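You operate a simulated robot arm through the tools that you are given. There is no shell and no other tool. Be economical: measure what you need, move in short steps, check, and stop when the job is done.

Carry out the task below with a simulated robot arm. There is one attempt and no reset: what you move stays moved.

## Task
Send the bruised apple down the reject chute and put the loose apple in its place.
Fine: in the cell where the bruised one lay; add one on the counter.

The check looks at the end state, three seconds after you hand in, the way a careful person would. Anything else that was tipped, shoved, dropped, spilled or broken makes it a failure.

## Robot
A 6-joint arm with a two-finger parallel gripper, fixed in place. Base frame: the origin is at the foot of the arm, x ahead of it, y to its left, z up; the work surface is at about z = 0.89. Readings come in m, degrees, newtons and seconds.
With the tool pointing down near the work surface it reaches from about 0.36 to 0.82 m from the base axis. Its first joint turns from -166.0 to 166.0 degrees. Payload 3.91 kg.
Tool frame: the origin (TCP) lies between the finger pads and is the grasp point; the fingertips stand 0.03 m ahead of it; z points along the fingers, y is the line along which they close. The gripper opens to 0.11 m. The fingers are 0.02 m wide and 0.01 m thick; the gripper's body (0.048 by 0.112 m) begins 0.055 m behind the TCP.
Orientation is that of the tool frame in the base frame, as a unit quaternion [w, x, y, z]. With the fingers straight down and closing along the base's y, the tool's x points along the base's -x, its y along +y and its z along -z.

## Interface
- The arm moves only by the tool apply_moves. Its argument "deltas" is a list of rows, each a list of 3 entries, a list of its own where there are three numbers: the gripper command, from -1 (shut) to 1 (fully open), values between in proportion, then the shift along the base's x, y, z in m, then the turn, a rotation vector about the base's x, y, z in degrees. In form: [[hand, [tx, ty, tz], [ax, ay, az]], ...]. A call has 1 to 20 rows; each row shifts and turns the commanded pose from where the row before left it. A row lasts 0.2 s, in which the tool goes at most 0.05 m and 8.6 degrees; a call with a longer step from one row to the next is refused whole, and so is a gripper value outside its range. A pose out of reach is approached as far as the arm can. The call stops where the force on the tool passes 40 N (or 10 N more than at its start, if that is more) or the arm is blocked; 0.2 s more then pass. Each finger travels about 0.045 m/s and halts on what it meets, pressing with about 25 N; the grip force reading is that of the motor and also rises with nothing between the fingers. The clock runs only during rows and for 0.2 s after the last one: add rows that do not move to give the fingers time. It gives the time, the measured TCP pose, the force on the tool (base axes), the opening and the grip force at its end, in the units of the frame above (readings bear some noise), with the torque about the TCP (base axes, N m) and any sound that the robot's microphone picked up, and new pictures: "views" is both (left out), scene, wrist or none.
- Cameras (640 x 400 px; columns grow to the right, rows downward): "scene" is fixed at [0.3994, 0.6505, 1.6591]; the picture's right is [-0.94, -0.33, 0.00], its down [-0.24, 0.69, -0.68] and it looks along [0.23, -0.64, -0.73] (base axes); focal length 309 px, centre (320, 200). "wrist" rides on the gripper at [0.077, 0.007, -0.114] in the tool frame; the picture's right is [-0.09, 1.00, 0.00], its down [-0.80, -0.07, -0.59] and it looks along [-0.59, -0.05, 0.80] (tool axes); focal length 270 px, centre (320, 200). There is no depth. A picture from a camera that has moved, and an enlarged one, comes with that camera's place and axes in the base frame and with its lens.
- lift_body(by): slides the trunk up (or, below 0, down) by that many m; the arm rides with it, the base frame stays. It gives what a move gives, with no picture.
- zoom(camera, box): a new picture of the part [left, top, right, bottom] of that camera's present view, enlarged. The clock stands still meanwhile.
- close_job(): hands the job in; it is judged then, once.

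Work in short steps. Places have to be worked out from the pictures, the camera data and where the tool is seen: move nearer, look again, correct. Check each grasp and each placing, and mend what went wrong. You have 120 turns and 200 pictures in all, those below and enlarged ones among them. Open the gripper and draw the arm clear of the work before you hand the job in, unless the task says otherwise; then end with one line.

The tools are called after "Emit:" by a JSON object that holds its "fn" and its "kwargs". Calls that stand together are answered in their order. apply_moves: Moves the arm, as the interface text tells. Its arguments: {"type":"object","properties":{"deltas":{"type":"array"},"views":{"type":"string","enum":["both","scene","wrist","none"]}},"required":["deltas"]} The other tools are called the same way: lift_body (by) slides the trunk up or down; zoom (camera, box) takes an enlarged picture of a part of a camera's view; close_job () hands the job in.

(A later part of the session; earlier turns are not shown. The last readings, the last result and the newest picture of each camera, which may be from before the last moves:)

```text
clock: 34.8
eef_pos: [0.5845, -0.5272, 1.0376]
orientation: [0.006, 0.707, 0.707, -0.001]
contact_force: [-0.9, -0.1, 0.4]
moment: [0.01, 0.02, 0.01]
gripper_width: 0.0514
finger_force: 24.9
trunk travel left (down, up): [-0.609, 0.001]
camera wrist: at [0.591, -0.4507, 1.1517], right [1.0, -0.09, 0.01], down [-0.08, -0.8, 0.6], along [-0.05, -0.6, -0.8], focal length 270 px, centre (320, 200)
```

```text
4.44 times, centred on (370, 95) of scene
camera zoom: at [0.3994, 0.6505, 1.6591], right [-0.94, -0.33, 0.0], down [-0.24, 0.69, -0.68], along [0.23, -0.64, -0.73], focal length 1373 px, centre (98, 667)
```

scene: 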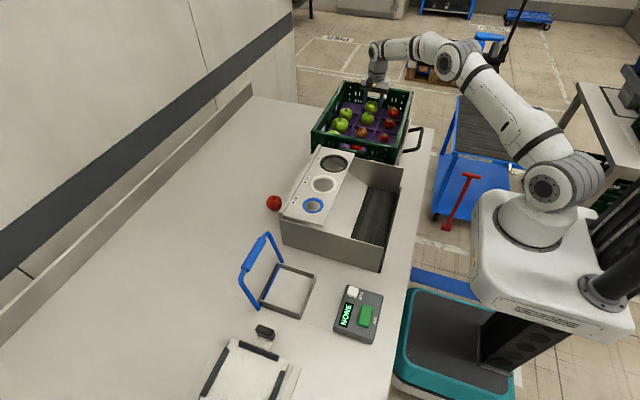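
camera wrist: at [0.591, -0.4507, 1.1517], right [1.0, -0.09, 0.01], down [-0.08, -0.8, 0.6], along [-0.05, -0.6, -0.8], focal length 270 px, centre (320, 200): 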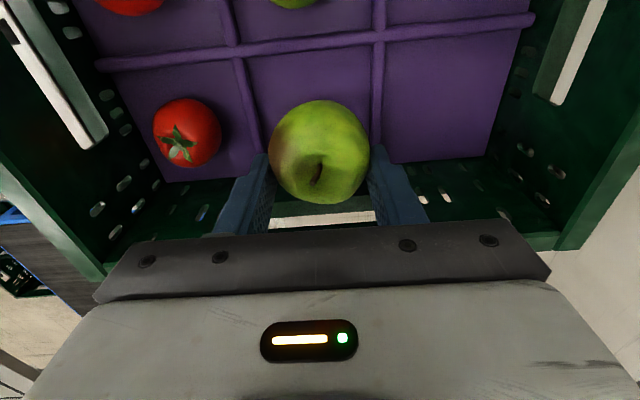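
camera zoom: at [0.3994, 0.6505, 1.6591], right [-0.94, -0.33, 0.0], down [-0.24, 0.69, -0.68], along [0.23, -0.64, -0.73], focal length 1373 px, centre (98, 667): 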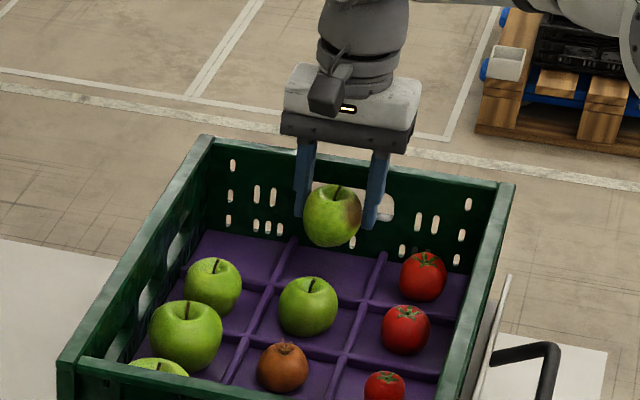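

The apple is held (its centre roughly 2 cm below the TCP). I rise over the rim and move inward first, to keep the arm bent.

Emit:
{"fn": "apply_moves", "kwargs": {"deltas": [[-0.5, [0, 0, 0.025], [0, 0, 0]], [-0.5, [0, 0, 0.025], [0, 0, 0]], [-0.5, [-0.02, 0.025, 0.015], [0, 0, 0]], [-0.5, [-0.02, 0.03, 0.015], [0, 0, 0]], [-0.5, [-0.01, 0.04, 0.02], [0, 0, 0]], [-0.5, [0, 0.04, 0.02], [0, 0, 0]], [-0.5, [0, 0.04, 0.02], [0, 0, 0]], [-0.5, [0, 0.045, 0], [0, 0, 0]], [-0.5, [0, 0, 0], [0, 0, 0]]], "views": "both"}}

```text
clock: 36.8
eef_pos: [0.533, -0.3061, 1.1762]
orientation: [0.005, 0.707, 0.707, 0.0]
contact_force: [-0.1, 0.6, -0.9]
moment: [-0.03, -0.01, 0.01]
gripper_width: 0.0512
finger_force: 24.8
trunk travel left (down, up): [-0.609, 0.001]
camera wrist: at [0.5397, -0.2297, 1.2911], right [1.0, -0.09, 0.01], down [-0.08, -0.8, 0.6], along [-0.05, -0.6, -0.8], focal length 270 px, centre (320, 200)
```

scene: 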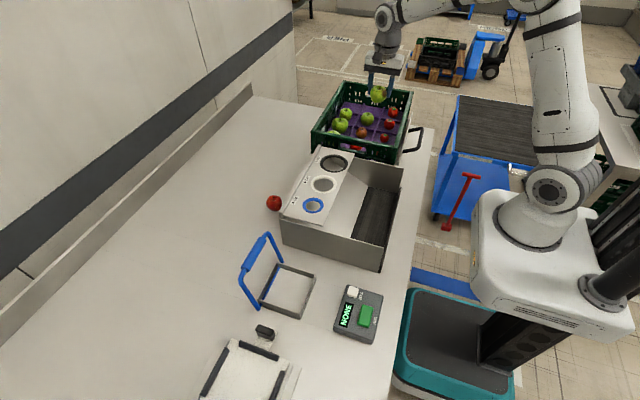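
wrist: 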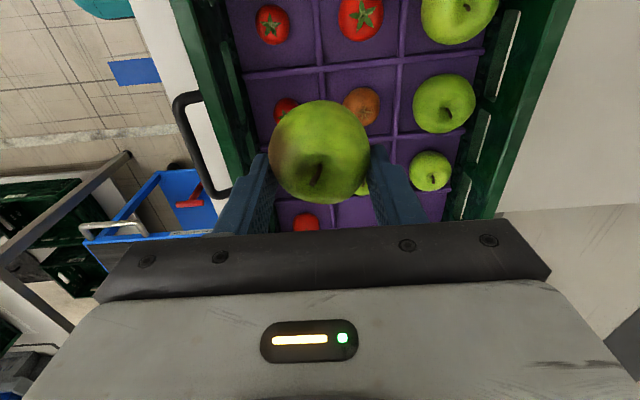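

Held steadily. I carry it to above the chute, turning the hand back by +90°.

Emit:
{"fn": "apply_moves", "kwargs": {"deltas": [[-0.5, [0, 0.044, 0], [0, 0, 8.2]], [-0.5, [0, 0.044, 0], [0, 0, 8.2]], [-0.5, [0, 0.044, 0], [0, 0, 8.2]], [-0.5, [0, 0.044, 0], [0, 0, 8.2]], [-0.5, [0, 0.044, 0], [0, 0, 8.2]], [-0.5, [0, 0.044, 0], [0, 0, 8.2]], [-0.5, [0, 0.044, 0], [0, 0, 8.2]], [-0.5, [0.01, 0.044, 0], [0, 0, 8.2]], [-0.5, [0.01, 0.044, 0], [0, 0, 8.2]], [-0.5, [0.01, 0.044, 0], [0, 0, 8.2]], [-0.5, [0.01, 0.044, 0], [0, 0, 8]], [-0.5, [0.01, 0.044, 0], [0, 0, 0]], [-0.5, [0.01, 0.044, 0], [0, 0, 0]], [-0.5, [0.005, 0.047, 0], [0, 0, 0]], [-0.5, [0, 0, 0], [0, 0, 0]]], "views": "both"}}

```text
clock: 40.0
eef_pos: [0.5998, 0.3111, 1.1795]
orientation: [0.003, 0.0, 1.0, 0.004]
contact_force: [-0.2, -1.1, -1.3]
moment: [0.02, -0.01, 0.0]
gripper_width: 0.051
finger_force: 25.1
trunk travel left (down, up): [-0.609, 0.001]
camera wrist: at [0.5228, 0.3156, 1.2939], right [0.09, 1.0, 0.01], down [0.8, -0.08, 0.6], along [0.6, -0.05, -0.8], focal length 270 px, centre (320, 200)
```

scene: 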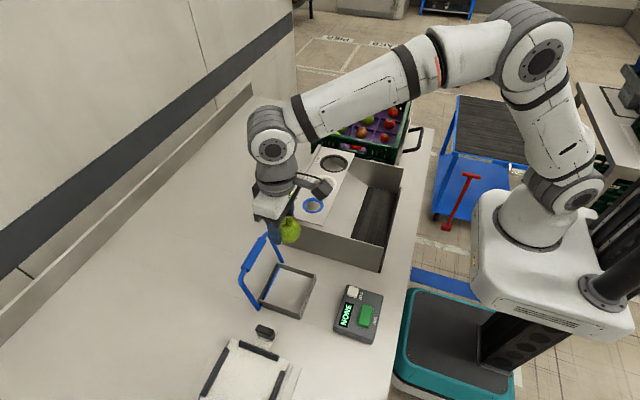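
wrist: 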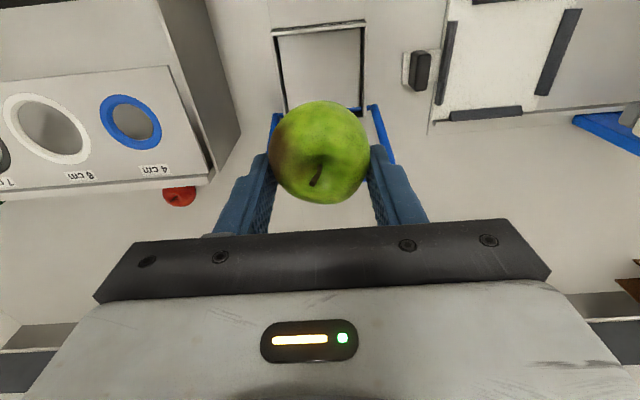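

The chute frame interior spans about x 0.555–0.645 and y 0.265–0.368, so its centre is (0.600, 0.316). I descend in steps.

Emit:
{"fn": "apply_moves", "kwargs": {"deltas": [[-0.5, [-0.002, 0.004, -0.04], [0, 0, 0]], [-0.5, [0, 0, -0.04], [0, 0, 0]], [-0.5, [0, 0, -0.04], [0, 0, 0]], [-0.5, [0, 0, -0.04], [0, 0, 0]], [-0.5, [0, 0, -0.04], [0, 0, 0]], [-0.5, [0, 0, 0], [0, 0, 0]]], "views": "both"}}

Emit:
{"fn": "zoom", "kwargs": {"camera": "scene", "box": [220, 210, 360, 330]}}

```text
clock: 41.4
eef_pos: [0.5991, 0.3132, 0.9753]
orientation: [0.004, -0.001, 1.0, 0.003]
contact_force: [-0.8, 0.1, -0.1]
moment: [0.01, -0.01, 0.03]
gripper_width: 0.051
finger_force: 25.2
trunk travel left (down, up): [-0.609, 0.001]
camera wrist: at [0.5207, 0.3183, 1.0897], right [0.09, 1.0, 0.01], down [0.8, -0.08, 0.6], along [0.6, -0.05, -0.8], focal length 270 px, centre (320, 200)
```

scene: 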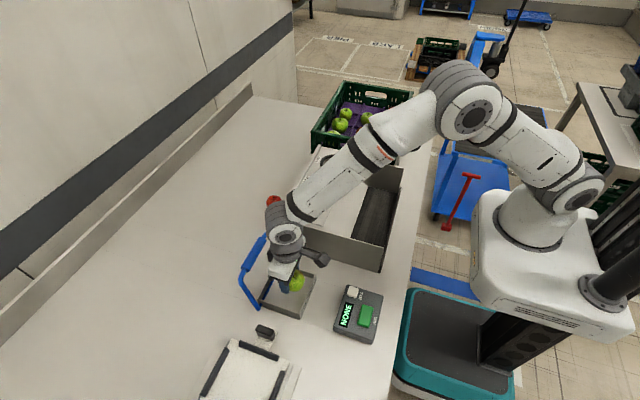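
wrist: 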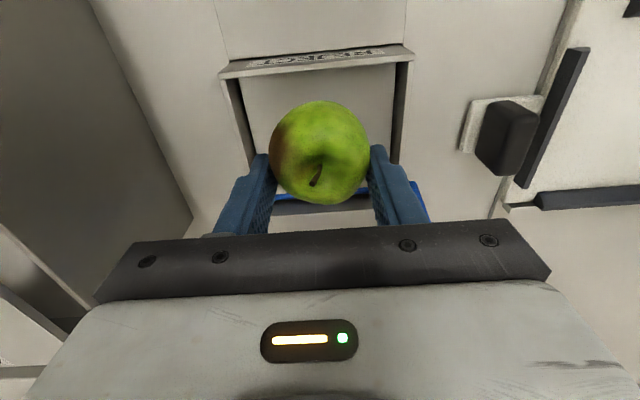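

```text
3.33 times, centred on (290, 270) of scene
camera zoom: at [0.3994, 0.6505, 1.6591], right [-0.94, -0.33, 0.0], down [-0.24, 0.69, -0.68], along [0.23, -0.64, -0.73], focal length 1030 px, centre (420, -33)
```

zoom: 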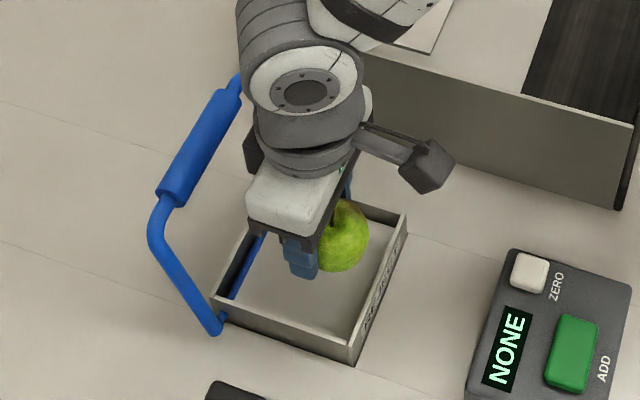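

The apple is inside the frame's outline. I lower until near contact, then open just enough.

Emit:
{"fn": "apply_moves", "kwargs": {"deltas": [[-0.5, [0, 0.002, -0.015], [0, 0, 0]], [-0.5, [0, 0, -0.012], [0, 0, 0]], [-0.5, [0, 0, -0.006], [0, 0, 0]], [-0.5, [0, 0, 0], [0, 0, 0]]], "views": "wrist"}}

Emit:
{"fn": "zoom", "kwargs": {"camera": "scene", "box": [220, 210, 360, 330]}}

```text
clock: 42.4
eef_pos: [0.5983, 0.3165, 0.9435]
orientation: [0.003, 0.0, 1.0, 0.004]
contact_force: [0.0, 0.0, -0.9]
moment: [-0.04, -0.01, 0.02]
gripper_width: 0.0511
finger_force: 25.6
trunk travel left (down, up): [-0.609, 0.001]
camera wrist: at [0.5207, 0.322, 1.0577], right [0.09, 1.0, 0.01], down [0.8, -0.08, 0.6], along [0.6, -0.05, -0.8], focal length 270 px, centre (320, 200)
```

wrist: 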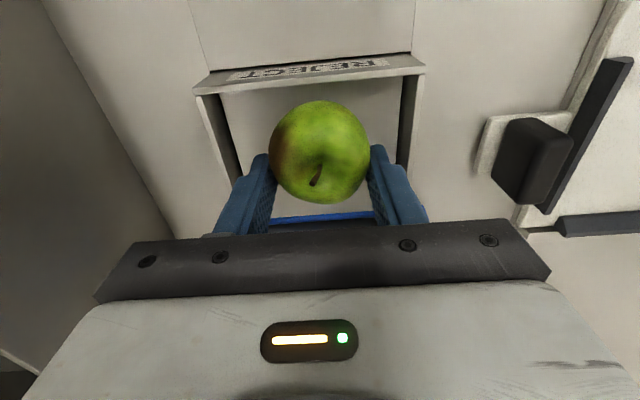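

```text
3.33 times, centred on (290, 270) of scene
camera zoom: at [0.3994, 0.6505, 1.6591], right [-0.94, -0.33, 0.0], down [-0.24, 0.69, -0.68], along [0.23, -0.64, -0.73], focal length 1030 px, centre (420, -33)
```

zoom: 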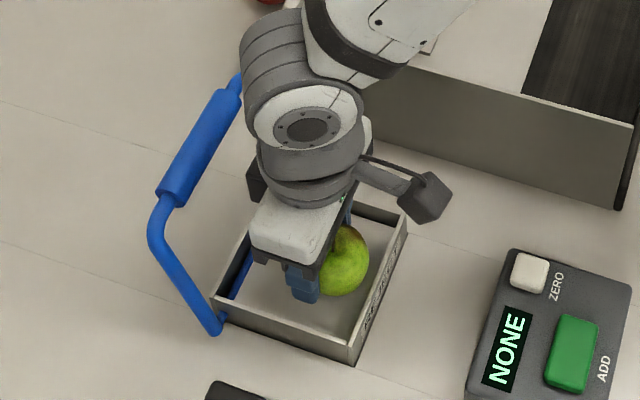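

No contact yet; I lower 8 mm more and release with a small opening.

Emit:
{"fn": "apply_moves", "kwargs": {"deltas": [[-0.5, [0, 0, -0.005], [0, 0, 0]], [-0.5, [0, 0, -0.004], [0, 0, 0]], [0.05, [0, 0, 0], [0, 0, 0]], [0.2, [0, 0, 0], [0, 0, 0]], [0.3, [0, 0, 0], [0, 0, 0]], [0.3, [0, 0, 0], [0, 0, 0]]], "views": "wrist"}}

Emit:
{"fn": "zoom", "kwargs": {"camera": "scene", "box": [220, 210, 360, 330]}}

```text
clock: 43.8
eef_pos: [0.5977, 0.3181, 0.9352]
orientation: [0.003, -0.001, 1.0, 0.004]
contact_force: [0.1, 0.3, 0.2]
moment: [0.01, 0.0, -0.01]
gripper_width: 0.0716
finger_force: 0.0
trunk travel left (down, up): [-0.609, 0.001]
camera wrist: at [0.5206, 0.3227, 1.0491], right [0.09, 1.0, 0.01], down [0.8, -0.08, 0.6], along [0.6, -0.05, -0.8], focal length 270 px, centre (320, 200)
```

wrist: 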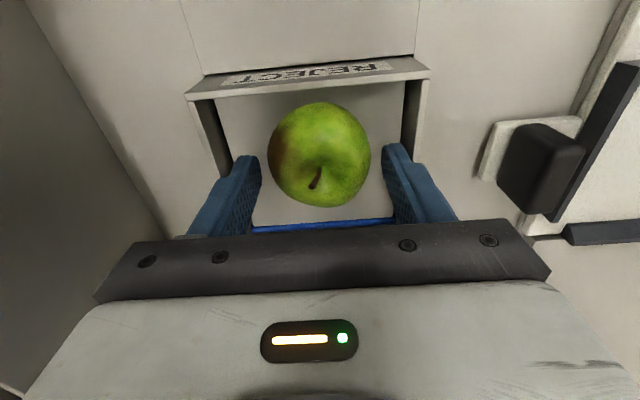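

```text
3.33 times, centred on (290, 270) of scene
camera zoom: at [0.3994, 0.6505, 1.6591], right [-0.94, -0.33, 0.0], down [-0.24, 0.69, -0.68], along [0.23, -0.64, -0.73], focal length 1030 px, centre (420, -33)
```

zoom: 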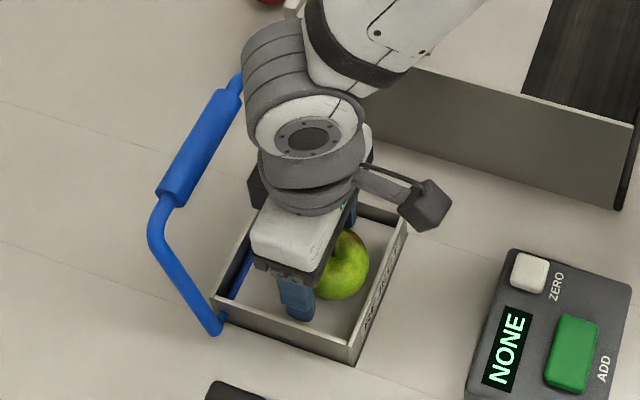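

The apple is free on the flap. I go straight up, close the fingers, and pass over the handle to its far side.

Emit:
{"fn": "apply_moves", "kwargs": {"deltas": [[0.3, [0, 0, 0.03], [0, 0, 0]], [0.3, [0, 0, 0.045], [0, 0, 0]], [0, [0, 0, 0.045], [0, 0, 0]], [-0.5, [0, 0, 0.045], [0, 0, 0]], [-1, [0.04, 0, 0], [0, 0, 0]], [-1, [0.045, 0, 0], [0, 0, 0]], [-1, [0.047, 0, 0], [0, 0, 0]], [-1, [0, 0, 0], [0, 0, 0]], [-1, [0, 0, 0], [0, 0, 0]]], "views": "both"}}

```text
clock: 45.8
eef_pos: [0.7294, 0.3161, 1.1009]
orientation: [0.003, 0.0, 1.0, 0.003]
contact_force: [1.1, 0.0, -0.2]
moment: [-0.02, -0.01, 0.01]
gripper_width: 0.0
finger_force: 24.8
trunk travel left (down, up): [-0.609, 0.001]
camera wrist: at [0.6524, 0.3212, 1.2154], right [0.09, 1.0, 0.01], down [0.8, -0.08, 0.6], along [0.6, -0.05, -0.8], focal length 270 px, centre (320, 200)
```

scene: 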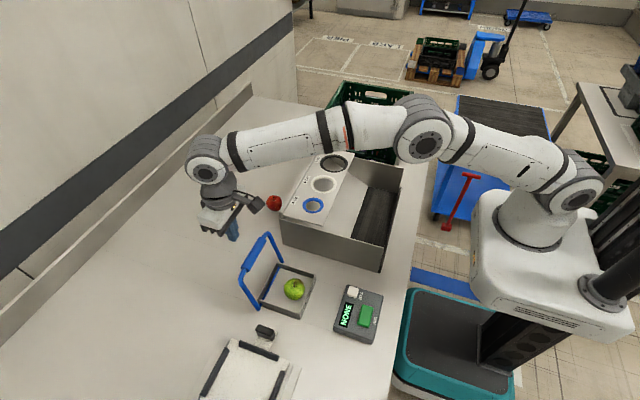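
wrist: 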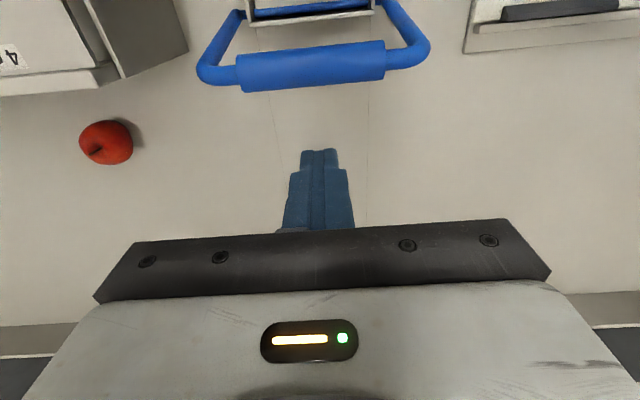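

The fingers are behind the bar. I lower to TCP 1.025 and pull slowly toward the robot.

Emit:
{"fn": "apply_moves", "kwargs": {"deltas": [[-1, [0, 0, -0.04], [0, 0, 0]], [-1, [0, 0, -0.033], [0, 0, 0]], [-1, [-0.02, 0, 0], [0, 0, 0]], [-1, [-0.02, 0, 0], [0, 0, 0]], [-1, [-0.02, 0, 0], [0, 0, 0]], [-1, [-0.02, 0, 0], [0, 0, 0]], [-1, [-0.02, 0, 0], [0, 0, 0]], [-1, [-0.02, 0, 0], [0, 0, 0]], [-1, [0, 0, 0], [0, 0, 0]]], "views": "both"}}

Emit:
{"fn": "zoom", "kwargs": {"camera": "scene", "box": [220, 210, 360, 330]}}

```text
clock: 47.8
eef_pos: [0.61, 0.3179, 1.0268]
orientation: [0.004, 0.0, 1.0, 0.003]
contact_force: [1.1, 0.1, 0.2]
moment: [0.03, -0.03, -0.01]
gripper_width: 0.0
finger_force: 24.9
trunk travel left (down, up): [-0.609, 0.001]
camera wrist: at [0.5327, 0.323, 1.1413], right [0.09, 1.0, 0.01], down [0.8, -0.08, 0.6], along [0.6, -0.05, -0.8], focal length 270 px, centre (320, 200)
```

scene: 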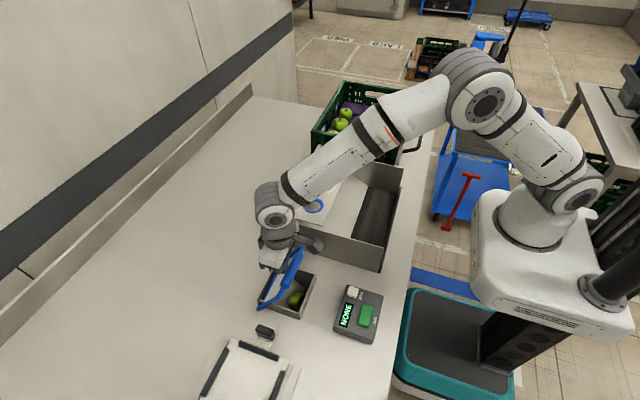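
wrist: 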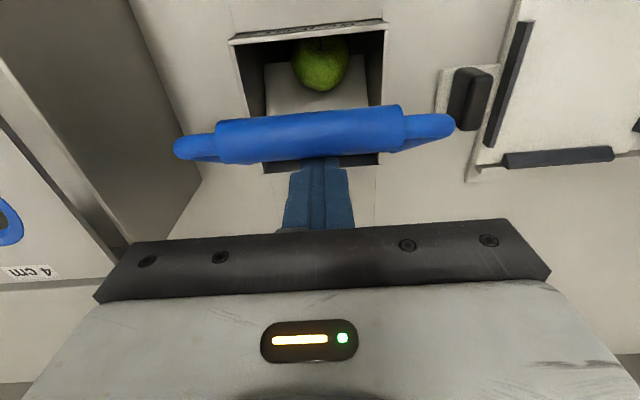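

```text
3.33 times, centred on (290, 270) of scene
camera zoom: at [0.3994, 0.6505, 1.6591], right [-0.94, -0.33, 0.0], down [-0.24, 0.69, -0.68], along [0.23, -0.64, -0.73], focal length 1030 px, centre (420, -33)
```

zoom: 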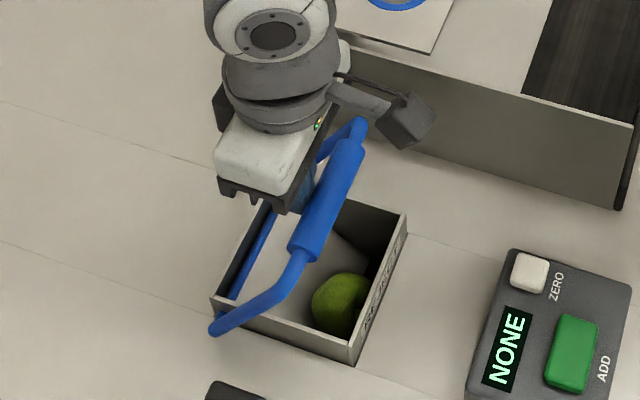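

The apple has rolled down against the front wall. I keep pulling, slightly downward, to open the flap further.

Emit:
{"fn": "apply_moves", "kwargs": {"deltas": [[-1, [-0.012, 0, -0.002], [0, 0, 0]], [-1, [-0.012, 0, -0.004], [0, 0, 0]], [-1, [-0.012, 0, -0.006], [0, 0, 0]], [-1, [-0.01, 0, -0.006], [0, 0, 0]], [-1, [0, 0, 0], [0, 0, 0]]], "views": "both"}}

Emit:
{"fn": "zoom", "kwargs": {"camera": "scene", "box": [220, 210, 360, 330]}}

```text
clock: 49.0
eef_pos: [0.564, 0.3187, 1.0098]
orientation: [0.003, -0.001, 1.0, 0.005]
contact_force: [0.3, 0.0, 2.9]
moment: [0.04, -0.01, -0.01]
gripper_width: 0.0
finger_force: 24.7
trunk travel left (down, up): [-0.609, 0.001]
camera wrist: at [0.486, 0.3227, 1.1235], right [0.09, 1.0, 0.01], down [0.8, -0.08, 0.6], along [0.6, -0.05, -0.8], focal length 270 px, centre (320, 200)
```

scene: 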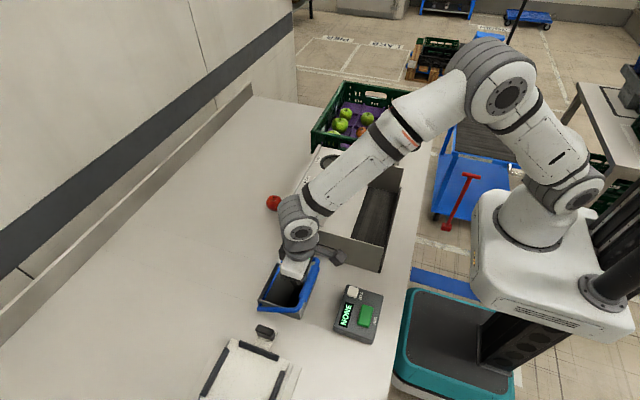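
wrist: 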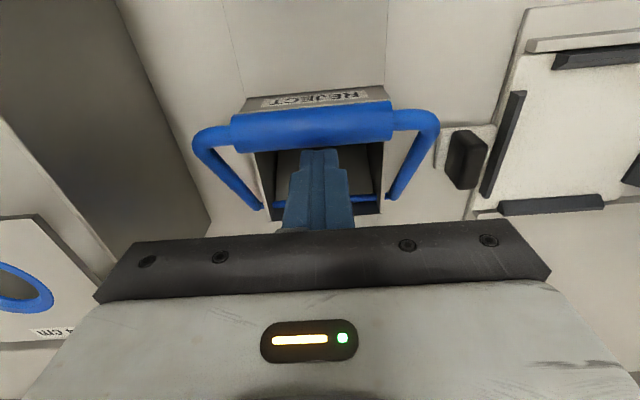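

```text
3.33 times, centred on (290, 270) of scene
camera zoom: at [0.3994, 0.6505, 1.6591], right [-0.94, -0.33, 0.0], down [-0.24, 0.69, -0.68], along [0.23, -0.64, -0.73], focal length 1030 px, centre (420, -33)
```

zoom: 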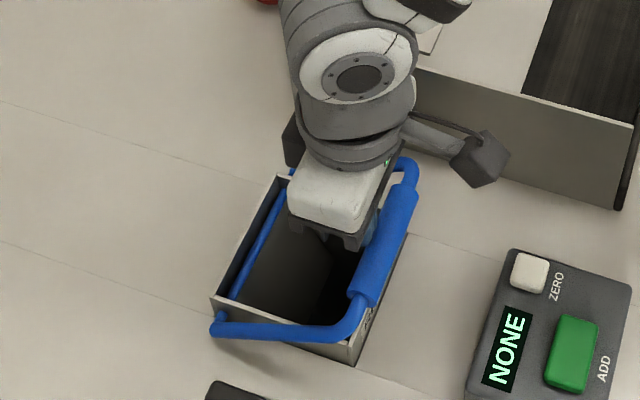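

The flap is wide open and the apple has gone. I let the handle come back slowly with the fingers in front of it.

Emit:
{"fn": "apply_moves", "kwargs": {"deltas": [[-1, [0.012, 0, 0.006], [0, 0, 0]], [-1, [0.016, 0, 0.006], [0, 0, 0]], [-1, [0.018, 0, 0.004], [0, 0, 0]], [-1, [0.02, 0, 0], [0, 0, 0]], [-1, [0.02, 0, 0], [0, 0, 0]], [-1, [0.02, 0, 0], [0, 0, 0]], [-1, [0.02, 0, 0], [0, 0, 0]], [-1, [0.02, 0, 0], [0, 0, 0]], [-1, [0.02, 0, 0], [0, 0, 0]], [-1, [0, 0, 0.045], [0, 0, 0]], [-1, [0, 0, 0.045], [0, 0, 0]], [-1, [0, 0, 0], [0, 0, 0]]], "views": "both"}}

Emit:
{"fn": "zoom", "kwargs": {"camera": "scene", "box": [220, 210, 360, 330]}}

```text
clock: 51.5
eef_pos: [0.7297, 0.3176, 1.1124]
orientation: [0.004, 0.001, 1.0, 0.004]
contact_force: [0.0, 0.5, 0.5]
moment: [-0.01, -0.02, 0.02]
gripper_width: 0.0
finger_force: 24.9
trunk travel left (down, up): [-0.609, 0.001]
camera wrist: at [0.6529, 0.3226, 1.2267], right [0.09, 1.0, 0.01], down [0.8, -0.08, 0.6], along [0.6, -0.05, -0.8], focal length 270 px, centre (320, 200)
```

scene: 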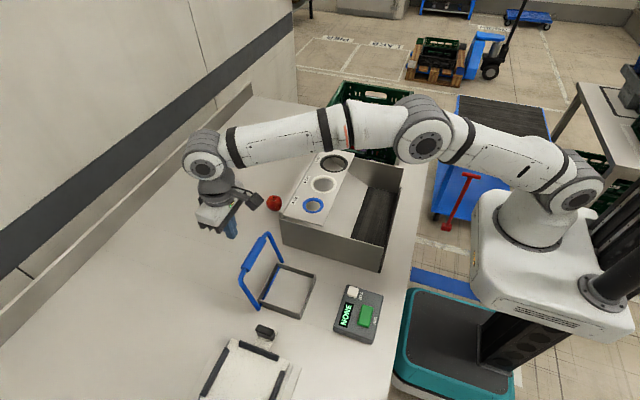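
wrist: 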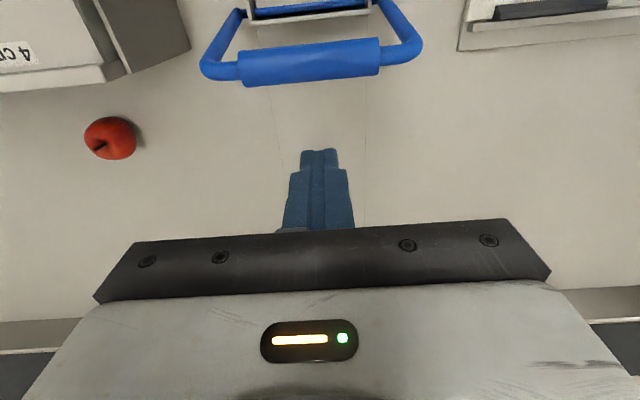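

```text
3.33 times, centred on (290, 270) of scene
camera zoom: at [0.3994, 0.6505, 1.6591], right [-0.94, -0.33, 0.0], down [-0.24, 0.69, -0.68], along [0.23, -0.64, -0.73], focal length 1030 px, centre (420, -33)
```

zoom: 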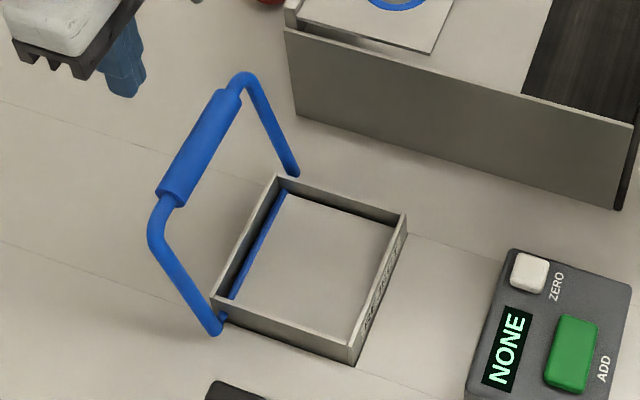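

The flap and handle are back as they were. The loose red apple is at about (0.765, 0.063), beside the grader's edge on its −x side, so I close along y. I move over it with the fingers open.

Emit:
{"fn": "apply_moves", "kwargs": {"deltas": [[0, [0.005, -0.045, 0], [0, 0, 0]], [0.5, [0.005, -0.045, 0], [0, 0, 0]], [0.6, [0.005, -0.045, 0], [0, 0, 0]], [0.6, [0.005, -0.045, 0], [0, 0, 0]], [0.6, [0.005, -0.045, 0], [0, 0, 0]], [0.6, [0.005, -0.03, 0], [0, 0, 0]], [0.6, [0, 0, 0], [0, 0, 0]], [0.6, [0, 0, 0], [0, 0, 0]]], "views": "both"}}

Emit:
{"fn": "zoom", "kwargs": {"camera": "scene", "box": [220, 130, 360, 230]}}

```text
clock: 53.4
eef_pos: [0.7598, 0.0642, 1.1138]
orientation: [0.003, 0.0, 1.0, 0.003]
contact_force: [0.6, -0.8, 1.0]
moment: [0.02, -0.01, 0.03]
gripper_width: 0.0879
finger_force: 0.1
trunk travel left (down, up): [-0.609, 0.001]
camera wrist: at [0.6831, 0.0693, 1.2284], right [0.09, 1.0, 0.01], down [0.8, -0.08, 0.6], along [0.6, -0.05, -0.8], focal length 270 px, centre (320, 200)
```

scene: 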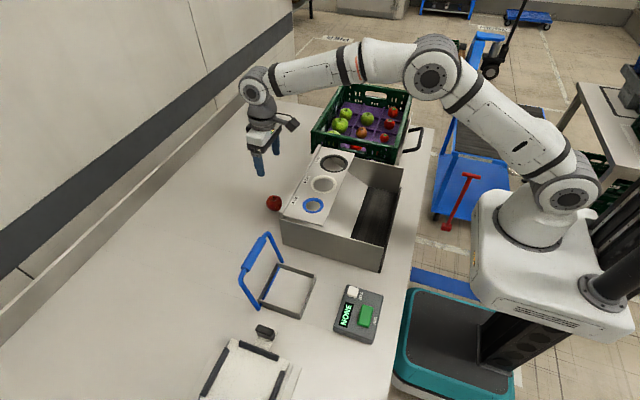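
wrist: 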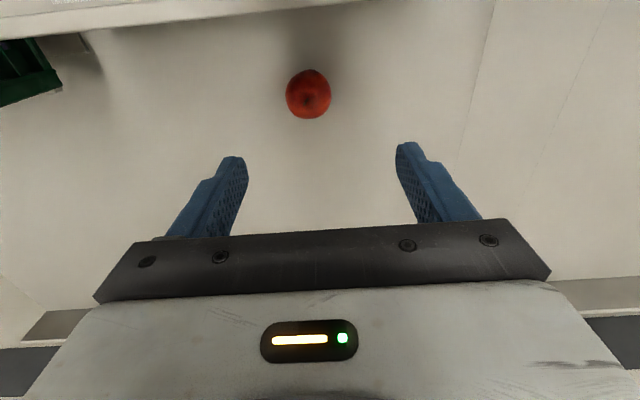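

```text
4.00 times, centred on (290, 180) of scene
camera zoom: at [0.3994, 0.6505, 1.6591], right [-0.94, -0.33, 0.0], down [-0.24, 0.69, -0.68], along [0.23, -0.64, -0.73], focal length 1235 px, centre (440, 280)
```

zoom: 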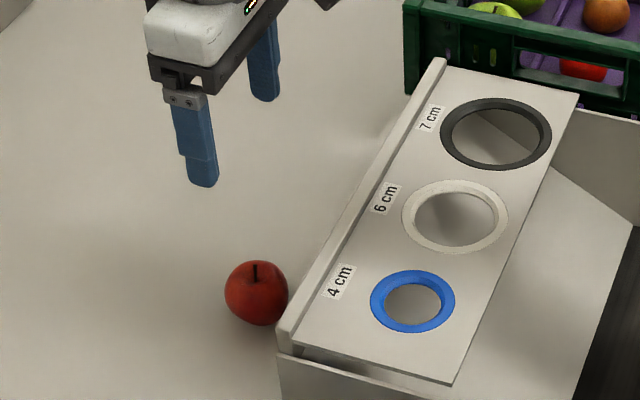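

The apple is at about (0.767, 0.052). I correct and go down partway.

Emit:
{"fn": "apply_moves", "kwargs": {"deltas": [[0.6, [0.007, -0.012, -0.03], [0, 0, 0]], [0.5, [0, 0, -0.04], [0, 0, 0]], [0.5, [0, 0, -0.04], [0, 0, 0]], [0.5, [0, 0, 0], [0, 0, 0]]], "views": "wrist"}}

Emit:
{"fn": "zoom", "kwargs": {"camera": "scene", "box": [220, 130, 360, 230]}}

```text
clock: 54.4
eef_pos: [0.7662, 0.0525, 1.0048]
orientation: [0.004, 0.0, 1.0, 0.003]
contact_force: [0.1, -0.2, 0.5]
moment: [0.02, 0.02, -0.01]
gripper_width: 0.0827
finger_force: 0.0
trunk travel left (down, up): [-0.609, 0.001]
camera wrist: at [0.6883, 0.0558, 1.119], right [0.09, 1.0, 0.01], down [0.8, -0.08, 0.6], along [0.6, -0.05, -0.8], focal length 270 px, centre (320, 200)
```

wrist: 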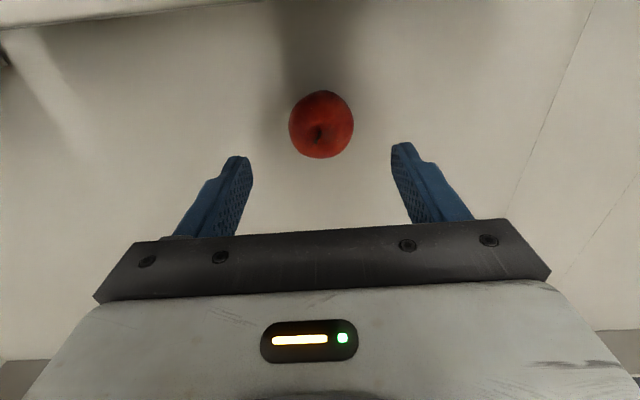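

```text
4.00 times, centred on (290, 180) of scene
camera zoom: at [0.3994, 0.6505, 1.6591], right [-0.94, -0.33, 0.0], down [-0.24, 0.69, -0.68], along [0.23, -0.64, -0.73], focal length 1235 px, centre (440, 280)
```

zoom: 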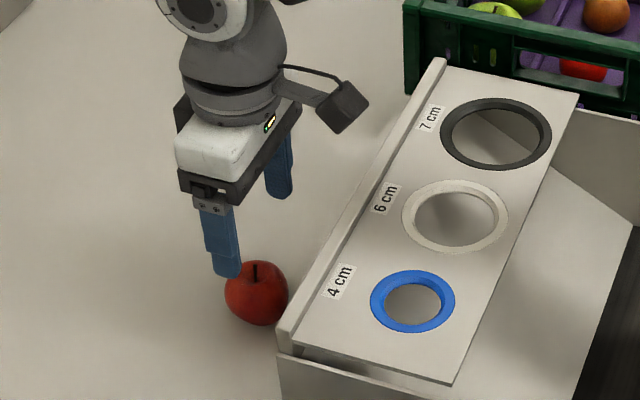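

Centred. I descend to TCP 0.937 (tips about 0.907) and look before closing.

Emit:
{"fn": "apply_moves", "kwargs": {"deltas": [[0.5, [0, -0.002, -0.03], [0, 0, 0]], [0.5, [0, 0, -0.025], [0, 0, 0]], [0.5, [0, 0, -0.013], [0, 0, 0]], [0.5, [0, 0, 0], [0, 0, 0]]], "views": "wrist"}}

Emit:
{"fn": "zoom", "kwargs": {"camera": "scene", "box": [220, 130, 360, 230]}}

```text
clock: 55.4
eef_pos: [0.7662, 0.0485, 0.936]
orientation: [0.003, 0.0, 1.0, 0.004]
contact_force: [0.1, 0.1, 0.8]
moment: [-0.02, -0.01, 0.02]
gripper_width: 0.0826
finger_force: 0.1
trunk travel left (down, up): [-0.609, 0.001]
camera wrist: at [0.6887, 0.0527, 1.0508], right [0.09, 1.0, 0.01], down [0.8, -0.08, 0.6], along [0.6, -0.05, -0.8], focal length 270 px, centre (320, 200)
```

wrist: 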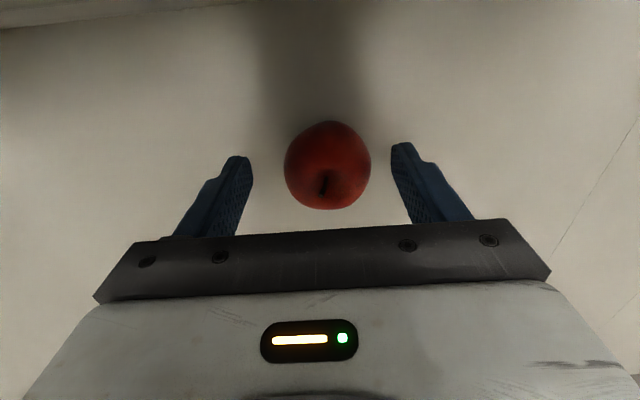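

```text
4.00 times, centred on (290, 180) of scene
camera zoom: at [0.3994, 0.6505, 1.6591], right [-0.94, -0.33, 0.0], down [-0.24, 0.69, -0.68], along [0.23, -0.64, -0.73], focal length 1235 px, centre (440, 280)
```

zoom: 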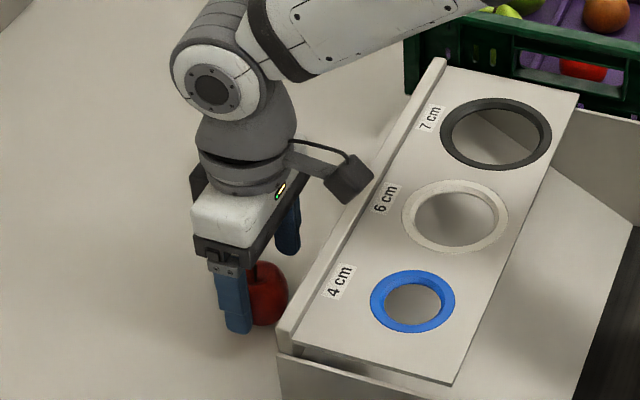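

The apple sits between the fingers, about 2 mm toward +y. I correct and close.

Emit:
{"fn": "apply_moves", "kwargs": {"deltas": [[0.4, [0, 0.002, 0], [0, 0, 0]], [0.2, [0, 0, 0], [0, 0, 0]], [0, [0, 0, 0], [0, 0, 0]], [-0.3, [0, 0, 0], [0, 0, 0]], [-0.4, [0, 0, 0], [0, 0, 0]], [-0.5, [0, 0, 0], [0, 0, 0]], [-0.5, [0, 0, 0.015], [0, 0, 0]], [-0.5, [0, 0, 0.02], [0, 0, 0]], [-0.5, [0, 0, 0], [0, 0, 0]]], "views": "wrist"}}

Emit:
{"fn": "zoom", "kwargs": {"camera": "scene", "box": [220, 130, 360, 230]}}

```text
clock: 57.4
eef_pos: [0.7673, 0.0501, 0.972]
orientation: [0.004, 0.0, 1.0, 0.003]
contact_force: [-0.3, -0.1, -0.1]
moment: [-0.03, 0.01, -0.02]
gripper_width: 0.0522
finger_force: 25.4
trunk travel left (down, up): [-0.609, 0.001]
camera wrist: at [0.6895, 0.0552, 1.086], right [0.09, 1.0, 0.01], down [0.8, -0.08, 0.6], along [0.6, -0.05, -0.8], focal length 270 px, centre (320, 200)
```

wrist: 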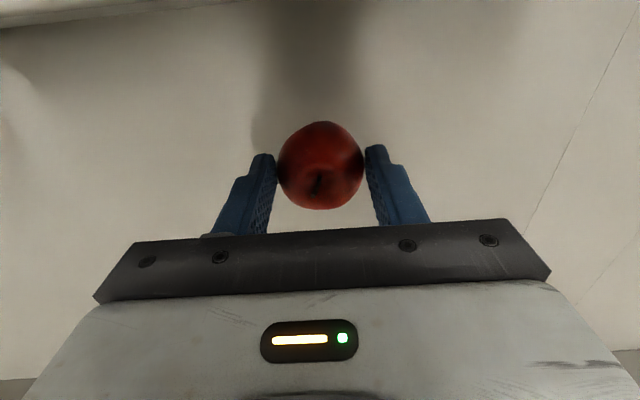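

```text
4.00 times, centred on (290, 180) of scene
camera zoom: at [0.3994, 0.6505, 1.6591], right [-0.94, -0.33, 0.0], down [-0.24, 0.69, -0.68], along [0.23, -0.64, -0.73], focal length 1235 px, centre (440, 280)
```

zoom: 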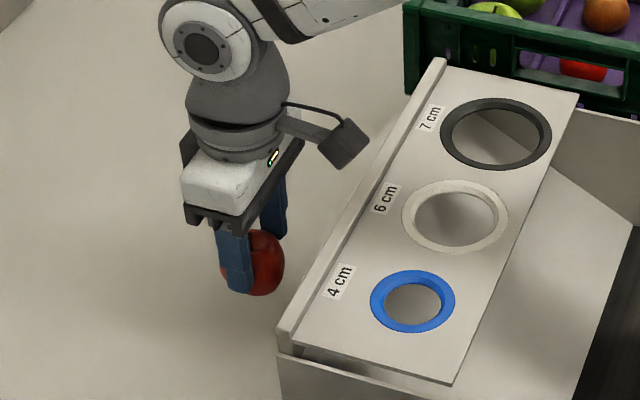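

Held firmly. I rise, then carry it toward the crate at lower height and smaller radius while turning by −90°.

Emit:
{"fn": "apply_moves", "kwargs": {"deltas": [[-0.5, [-0.01, 0, 0.04], [0, 0, 0]], [-0.5, [-0.02, 0, 0.04], [0, 0, 0]], [-0.5, [-0.02, 0, 0.04], [0, 0, 0]], [-0.5, [-0.02, 0, 0.03], [0, 0, 0]], [-0.5, [-0.03, -0.036, 0], [0, 0, -8.2]], [-0.5, [-0.03, -0.036, 0], [0, 0, -8.2]], [-0.5, [-0.03, -0.036, 0], [0, 0, -8.2]], [-0.5, [-0.03, -0.036, 0], [0, 0, -8.2]], [-0.5, [-0.03, -0.036, 0], [0, 0, -8.2]], [-0.5, [-0.027, -0.036, 0], [0, 0, -8.2]], [-0.5, [0, -0.04, 0], [0, 0, -8.2]], [-0.5, [0, -0.04, 0], [0, 0, -8.2]], [-0.5, [0, -0.04, 0], [0, 0, -8.2]], [-0.5, [0, -0.04, 0], [0, 0, -8.2]], [-0.5, [0, -0.04, 0], [0, 0, -8]], [-0.5, [0, -0.02, 0], [0, 0, 0]], [-0.5, [0, 0, 0], [0, 0, 0]]], "views": "both"}}

```text
clock: 61.0
eef_pos: [0.52, -0.3856, 1.1219]
orientation: [0.005, 0.708, 0.707, 0.0]
contact_force: [-0.4, -0.1, 0.0]
moment: [0.06, 0.0, -0.02]
gripper_width: 0.052
finger_force: 25.1
trunk travel left (down, up): [-0.609, 0.001]
camera wrist: at [0.5265, -0.3085, 1.2364], right [1.0, -0.09, 0.01], down [-0.08, -0.8, 0.6], along [-0.05, -0.6, -0.8], focal length 270 px, centre (320, 200)
```

scene: 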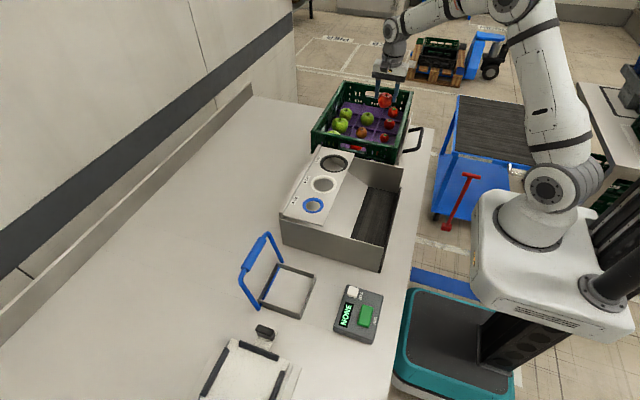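
wrist: 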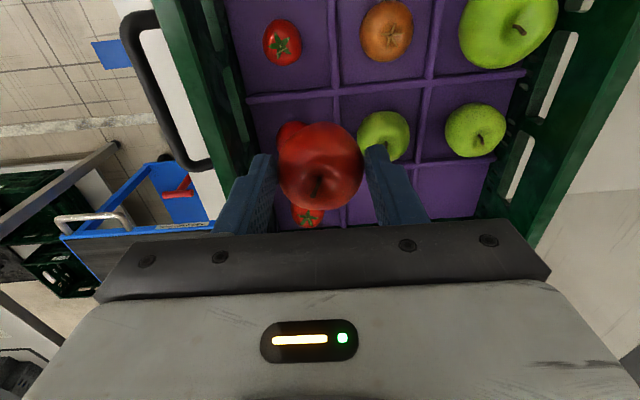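

I move outward to above the empty cell at the recorded grasp spot (0.584, -0.526).

Emit:
{"fn": "apply_moves", "kwargs": {"deltas": [[-0.5, [0.016, -0.035, -0.01], [0, 0, 0]], [-0.5, [0.016, -0.035, -0.01], [0, 0, 0]], [-0.5, [0.016, -0.035, -0.01], [0, 0, 0]], [-0.5, [0.016, -0.035, -0.005], [0, 0, 0]], [-0.5, [0, 0, 0], [0, 0, 0]], [-0.5, [0, 0, -0.02], [0, 0, 0]], [-0.5, [0, 0, -0.02], [0, 0, 0]], [-0.5, [0, 0, 0], [0, 0, 0]]], "views": "wrist"}}

Emit:
{"fn": "zoom", "kwargs": {"camera": "scene", "box": [300, 50, 440, 140]}}

```text
clock: 62.8
eef_pos: [0.5846, -0.5249, 1.0464]
orientation: [0.005, 0.706, 0.708, -0.001]
contact_force: [-0.4, -0.1, -0.5]
moment: [-0.06, 0.02, 0.0]
gripper_width: 0.0519
finger_force: 24.7
trunk travel left (down, up): [-0.609, 0.001]
camera wrist: at [0.5913, -0.4492, 1.1606], right [1.0, -0.09, 0.01], down [-0.08, -0.8, 0.6], along [-0.05, -0.6, -0.8], focal length 270 px, centre (320, 200)
```

wrist: 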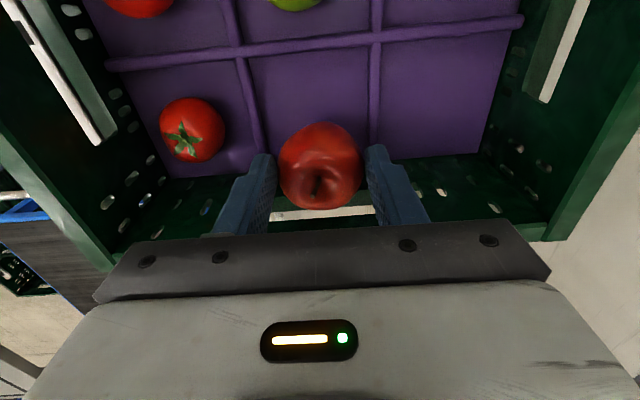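

```text
4.44 times, centred on (370, 95) of scene
camera zoom: at [0.3994, 0.6505, 1.6591], right [-0.94, -0.33, 0.0], down [-0.24, 0.69, -0.68], along [0.23, -0.64, -0.73], focal length 1373 px, centre (98, 667)
```

zoom: 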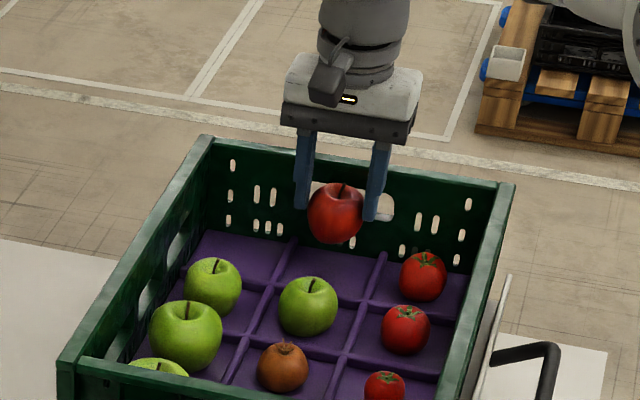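

I shift 4 mm toward +y (the apple hangs slightly toward the wall) and lower gently to TCP ≈ 0.998.

Emit:
{"fn": "apply_moves", "kwargs": {"deltas": [[-0.5, [0, 0.003, -0.02], [0, 0, 0]], [-0.5, [0, 0, -0.015], [0, 0, 0]], [-0.5, [0, 0, -0.008], [0, 0, 0]], [-0.5, [0, 0, -0.004], [0, 0, 0]], [-0.5, [0, 0, 0], [0, 0, 0]]], "views": "wrist"}}

Emit:
{"fn": "zoom", "kwargs": {"camera": "scene", "box": [300, 50, 440, 140]}}

```text
clock: 64.0
eef_pos: [0.5817, -0.5214, 0.9991]
orientation: [0.005, 0.707, 0.707, 0.0]
contact_force: [-6.8, -0.5, 12.1]
moment: [-0.1, 0.32, -0.02]
gripper_width: 0.0499
finger_force: 25.1
trunk travel left (down, up): [-0.609, 0.001]
camera wrist: at [0.5884, -0.4451, 1.114], right [1.0, -0.09, 0.01], down [-0.08, -0.8, 0.6], along [-0.05, -0.6, -0.8], focal length 270 px, centre (320, 200)
```

wrist: 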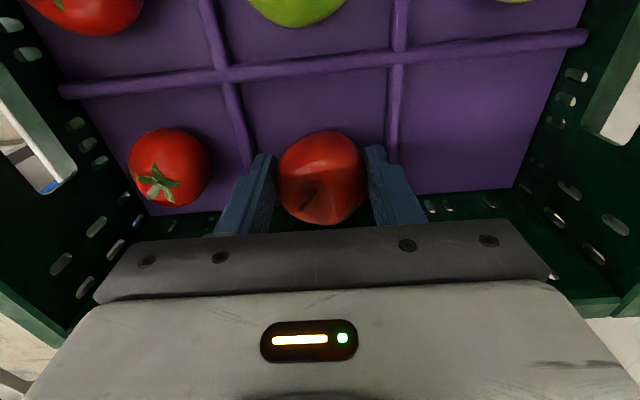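

```text
4.44 times, centred on (370, 95) of scene
camera zoom: at [0.3994, 0.6505, 1.6591], right [-0.94, -0.33, 0.0], down [-0.24, 0.69, -0.68], along [0.23, -0.64, -0.73], focal length 1373 px, centre (98, 667)
```

zoom: 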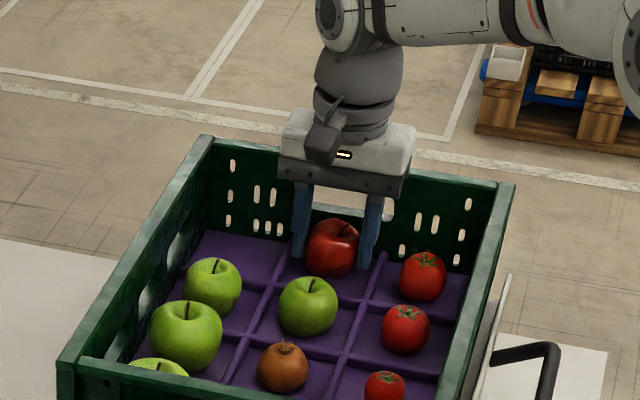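

The apple has touched the floor of the cell (12 N). I rise 3 mm to relieve it and open a little.

Emit:
{"fn": "apply_moves", "kwargs": {"deltas": [[-0.5, [0, 0, 0.003], [0, 0, 0]], [-0.05, [0, 0, 0], [0, 0, 0]], [0.1, [0, 0, 0], [0, 0, 0]], [0.3, [0, 0, 0], [0, 0, 0]], [0.3, [0, 0, 0], [0, 0, 0]], [0.3, [0, 0, 0], [0, 0, 0]]], "views": "wrist"}}

Emit:
{"fn": "zoom", "kwargs": {"camera": "scene", "box": [300, 50, 440, 140]}}

```text
clock: 65.3
eef_pos: [0.5834, -0.5221, 1.003]
orientation: [0.005, 0.707, 0.707, 0.0]
contact_force: [0.4, 0.1, -0.1]
moment: [-0.01, -0.03, -0.02]
gripper_width: 0.0716
finger_force: 0.1
trunk travel left (down, up): [-0.609, 0.001]
camera wrist: at [0.59, -0.4452, 1.1172], right [1.0, -0.09, 0.01], down [-0.08, -0.8, 0.6], along [-0.05, -0.6, -0.8], focal length 270 px, centre (320, 200)
```

wrist: 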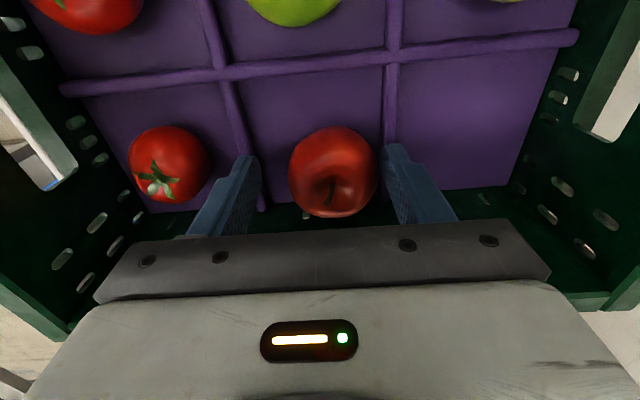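

```text
4.44 times, centred on (370, 95) of scene
camera zoom: at [0.3994, 0.6505, 1.6591], right [-0.94, -0.33, 0.0], down [-0.24, 0.69, -0.68], along [0.23, -0.64, -0.73], focal length 1373 px, centre (98, 667)
```

zoom: 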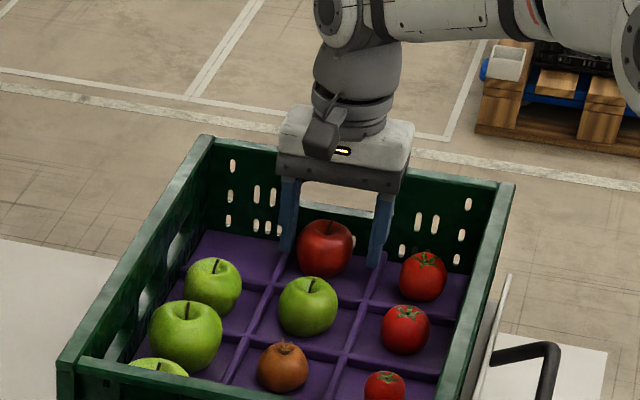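

The apple stands free in its cell. I rise straight up and then move inward.

Emit:
{"fn": "apply_moves", "kwargs": {"deltas": [[0.3, [0, 0, 0.02], [0, 0, 0]], [0.3, [0, 0, 0.03], [0, 0, 0]], [0.3, [0, 0, 0.035], [0, 0, 0]], [0.3, [-0.016, 0.035, 0.01], [0, 0, 0]], [0.3, [-0.016, 0.035, 0.01], [0, 0, 0]], [0, [-0.016, 0.035, 0.02], [0, 0, 0]], [-0.5, [-0.016, 0.04, 0.02], [0, 0, 0]], [-1, [0, 0.04, 0], [0, 0, 0]], [-1, [0, 0, 0], [0, 0, 0]]], "views": "wrist"}}

Emit:
{"fn": "zoom", "kwargs": {"camera": "scene", "box": [300, 50, 440, 140]}}

```text
clock: 67.3
eef_pos: [0.5197, -0.3363, 1.1477]
orientation: [0.005, 0.707, 0.707, 0.001]
contact_force: [0.7, -0.4, 1.1]
moment: [0.04, 0.0, 0.01]
gripper_width: 0.0001
finger_force: 13.2
trunk travel left (down, up): [-0.609, 0.001]
camera wrist: at [0.5266, -0.26, 1.2624], right [1.0, -0.09, 0.01], down [-0.08, -0.8, 0.6], along [-0.05, -0.6, -0.8], focal length 270 px, centre (320, 200)
```

wrist: 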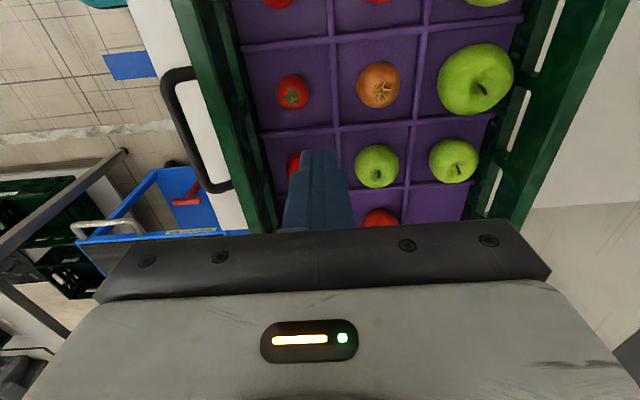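

```text
4.44 times, centred on (370, 95) of scene
camera zoom: at [0.3994, 0.6505, 1.6591], right [-0.94, -0.33, 0.0], down [-0.24, 0.69, -0.68], along [0.23, -0.64, -0.73], focal length 1373 px, centre (98, 667)
```

zoom: 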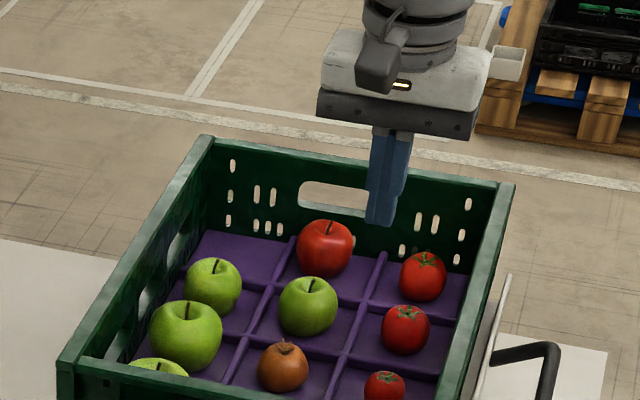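

The red apple lies in the bruised one's cell and nothing else has moved. Next comes the tally's ADD button at about (0.398, 0.329); I go there with closed fingers at height.

Emit:
{"fn": "apply_moves", "kwargs": {"deltas": [[-1, [0, 0.044, 0], [0, 0, 8.2]], [-1, [0, 0.044, 0], [0, 0, 8.2]], [-1, [0, 0.044, 0], [0, 0, 8.2]], [-1, [0, 0.044, 0], [0, 0, 8.2]], [-1, [0, 0.044, 0], [0, 0, 8.2]], [-1, [0, 0.044, 0], [0, 0, 8.2]], [-1, [0, 0.044, 0], [0, 0, 8.2]], [-1, [0, 0.044, 0], [0, 0, 8.2]], [-1, [-0.015, 0.044, 0], [0, 0, 8.2]], [-1, [-0.02, 0.044, 0], [0, 0, 8.2]], [-1, [-0.02, 0.044, 0], [0, 0, 8]], [-1, [-0.02, 0.044, 0], [0, 0, 0]], [-1, [-0.02, 0.044, 0], [0, 0, 0]], [-1, [-0.02, 0.044, 0], [0, 0, 0]], [-1, [-0.005, 0.045, -0.03], [0, 0, 0]], [-1, [0, 0, 0], [0, 0, 0]]], "views": "both"}}

Emit:
{"fn": "zoom", "kwargs": {"camera": "scene", "box": [300, 230, 420, 350]}}

```text
refused: row 15 steps farther than a row can; nothing moved
```

```text
3.33 times, centred on (360, 290) of scene
camera zoom: at [0.3994, 0.6505, 1.6591], right [-0.94, -0.33, 0.0], down [-0.24, 0.69, -0.68], along [0.23, -0.64, -0.73], focal length 1030 px, centre (187, -100)
```

zoom: 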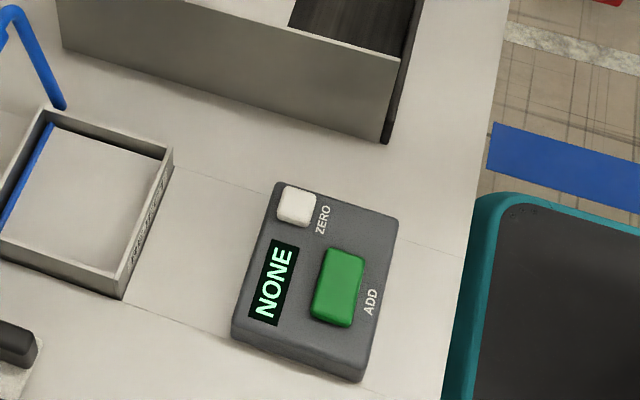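

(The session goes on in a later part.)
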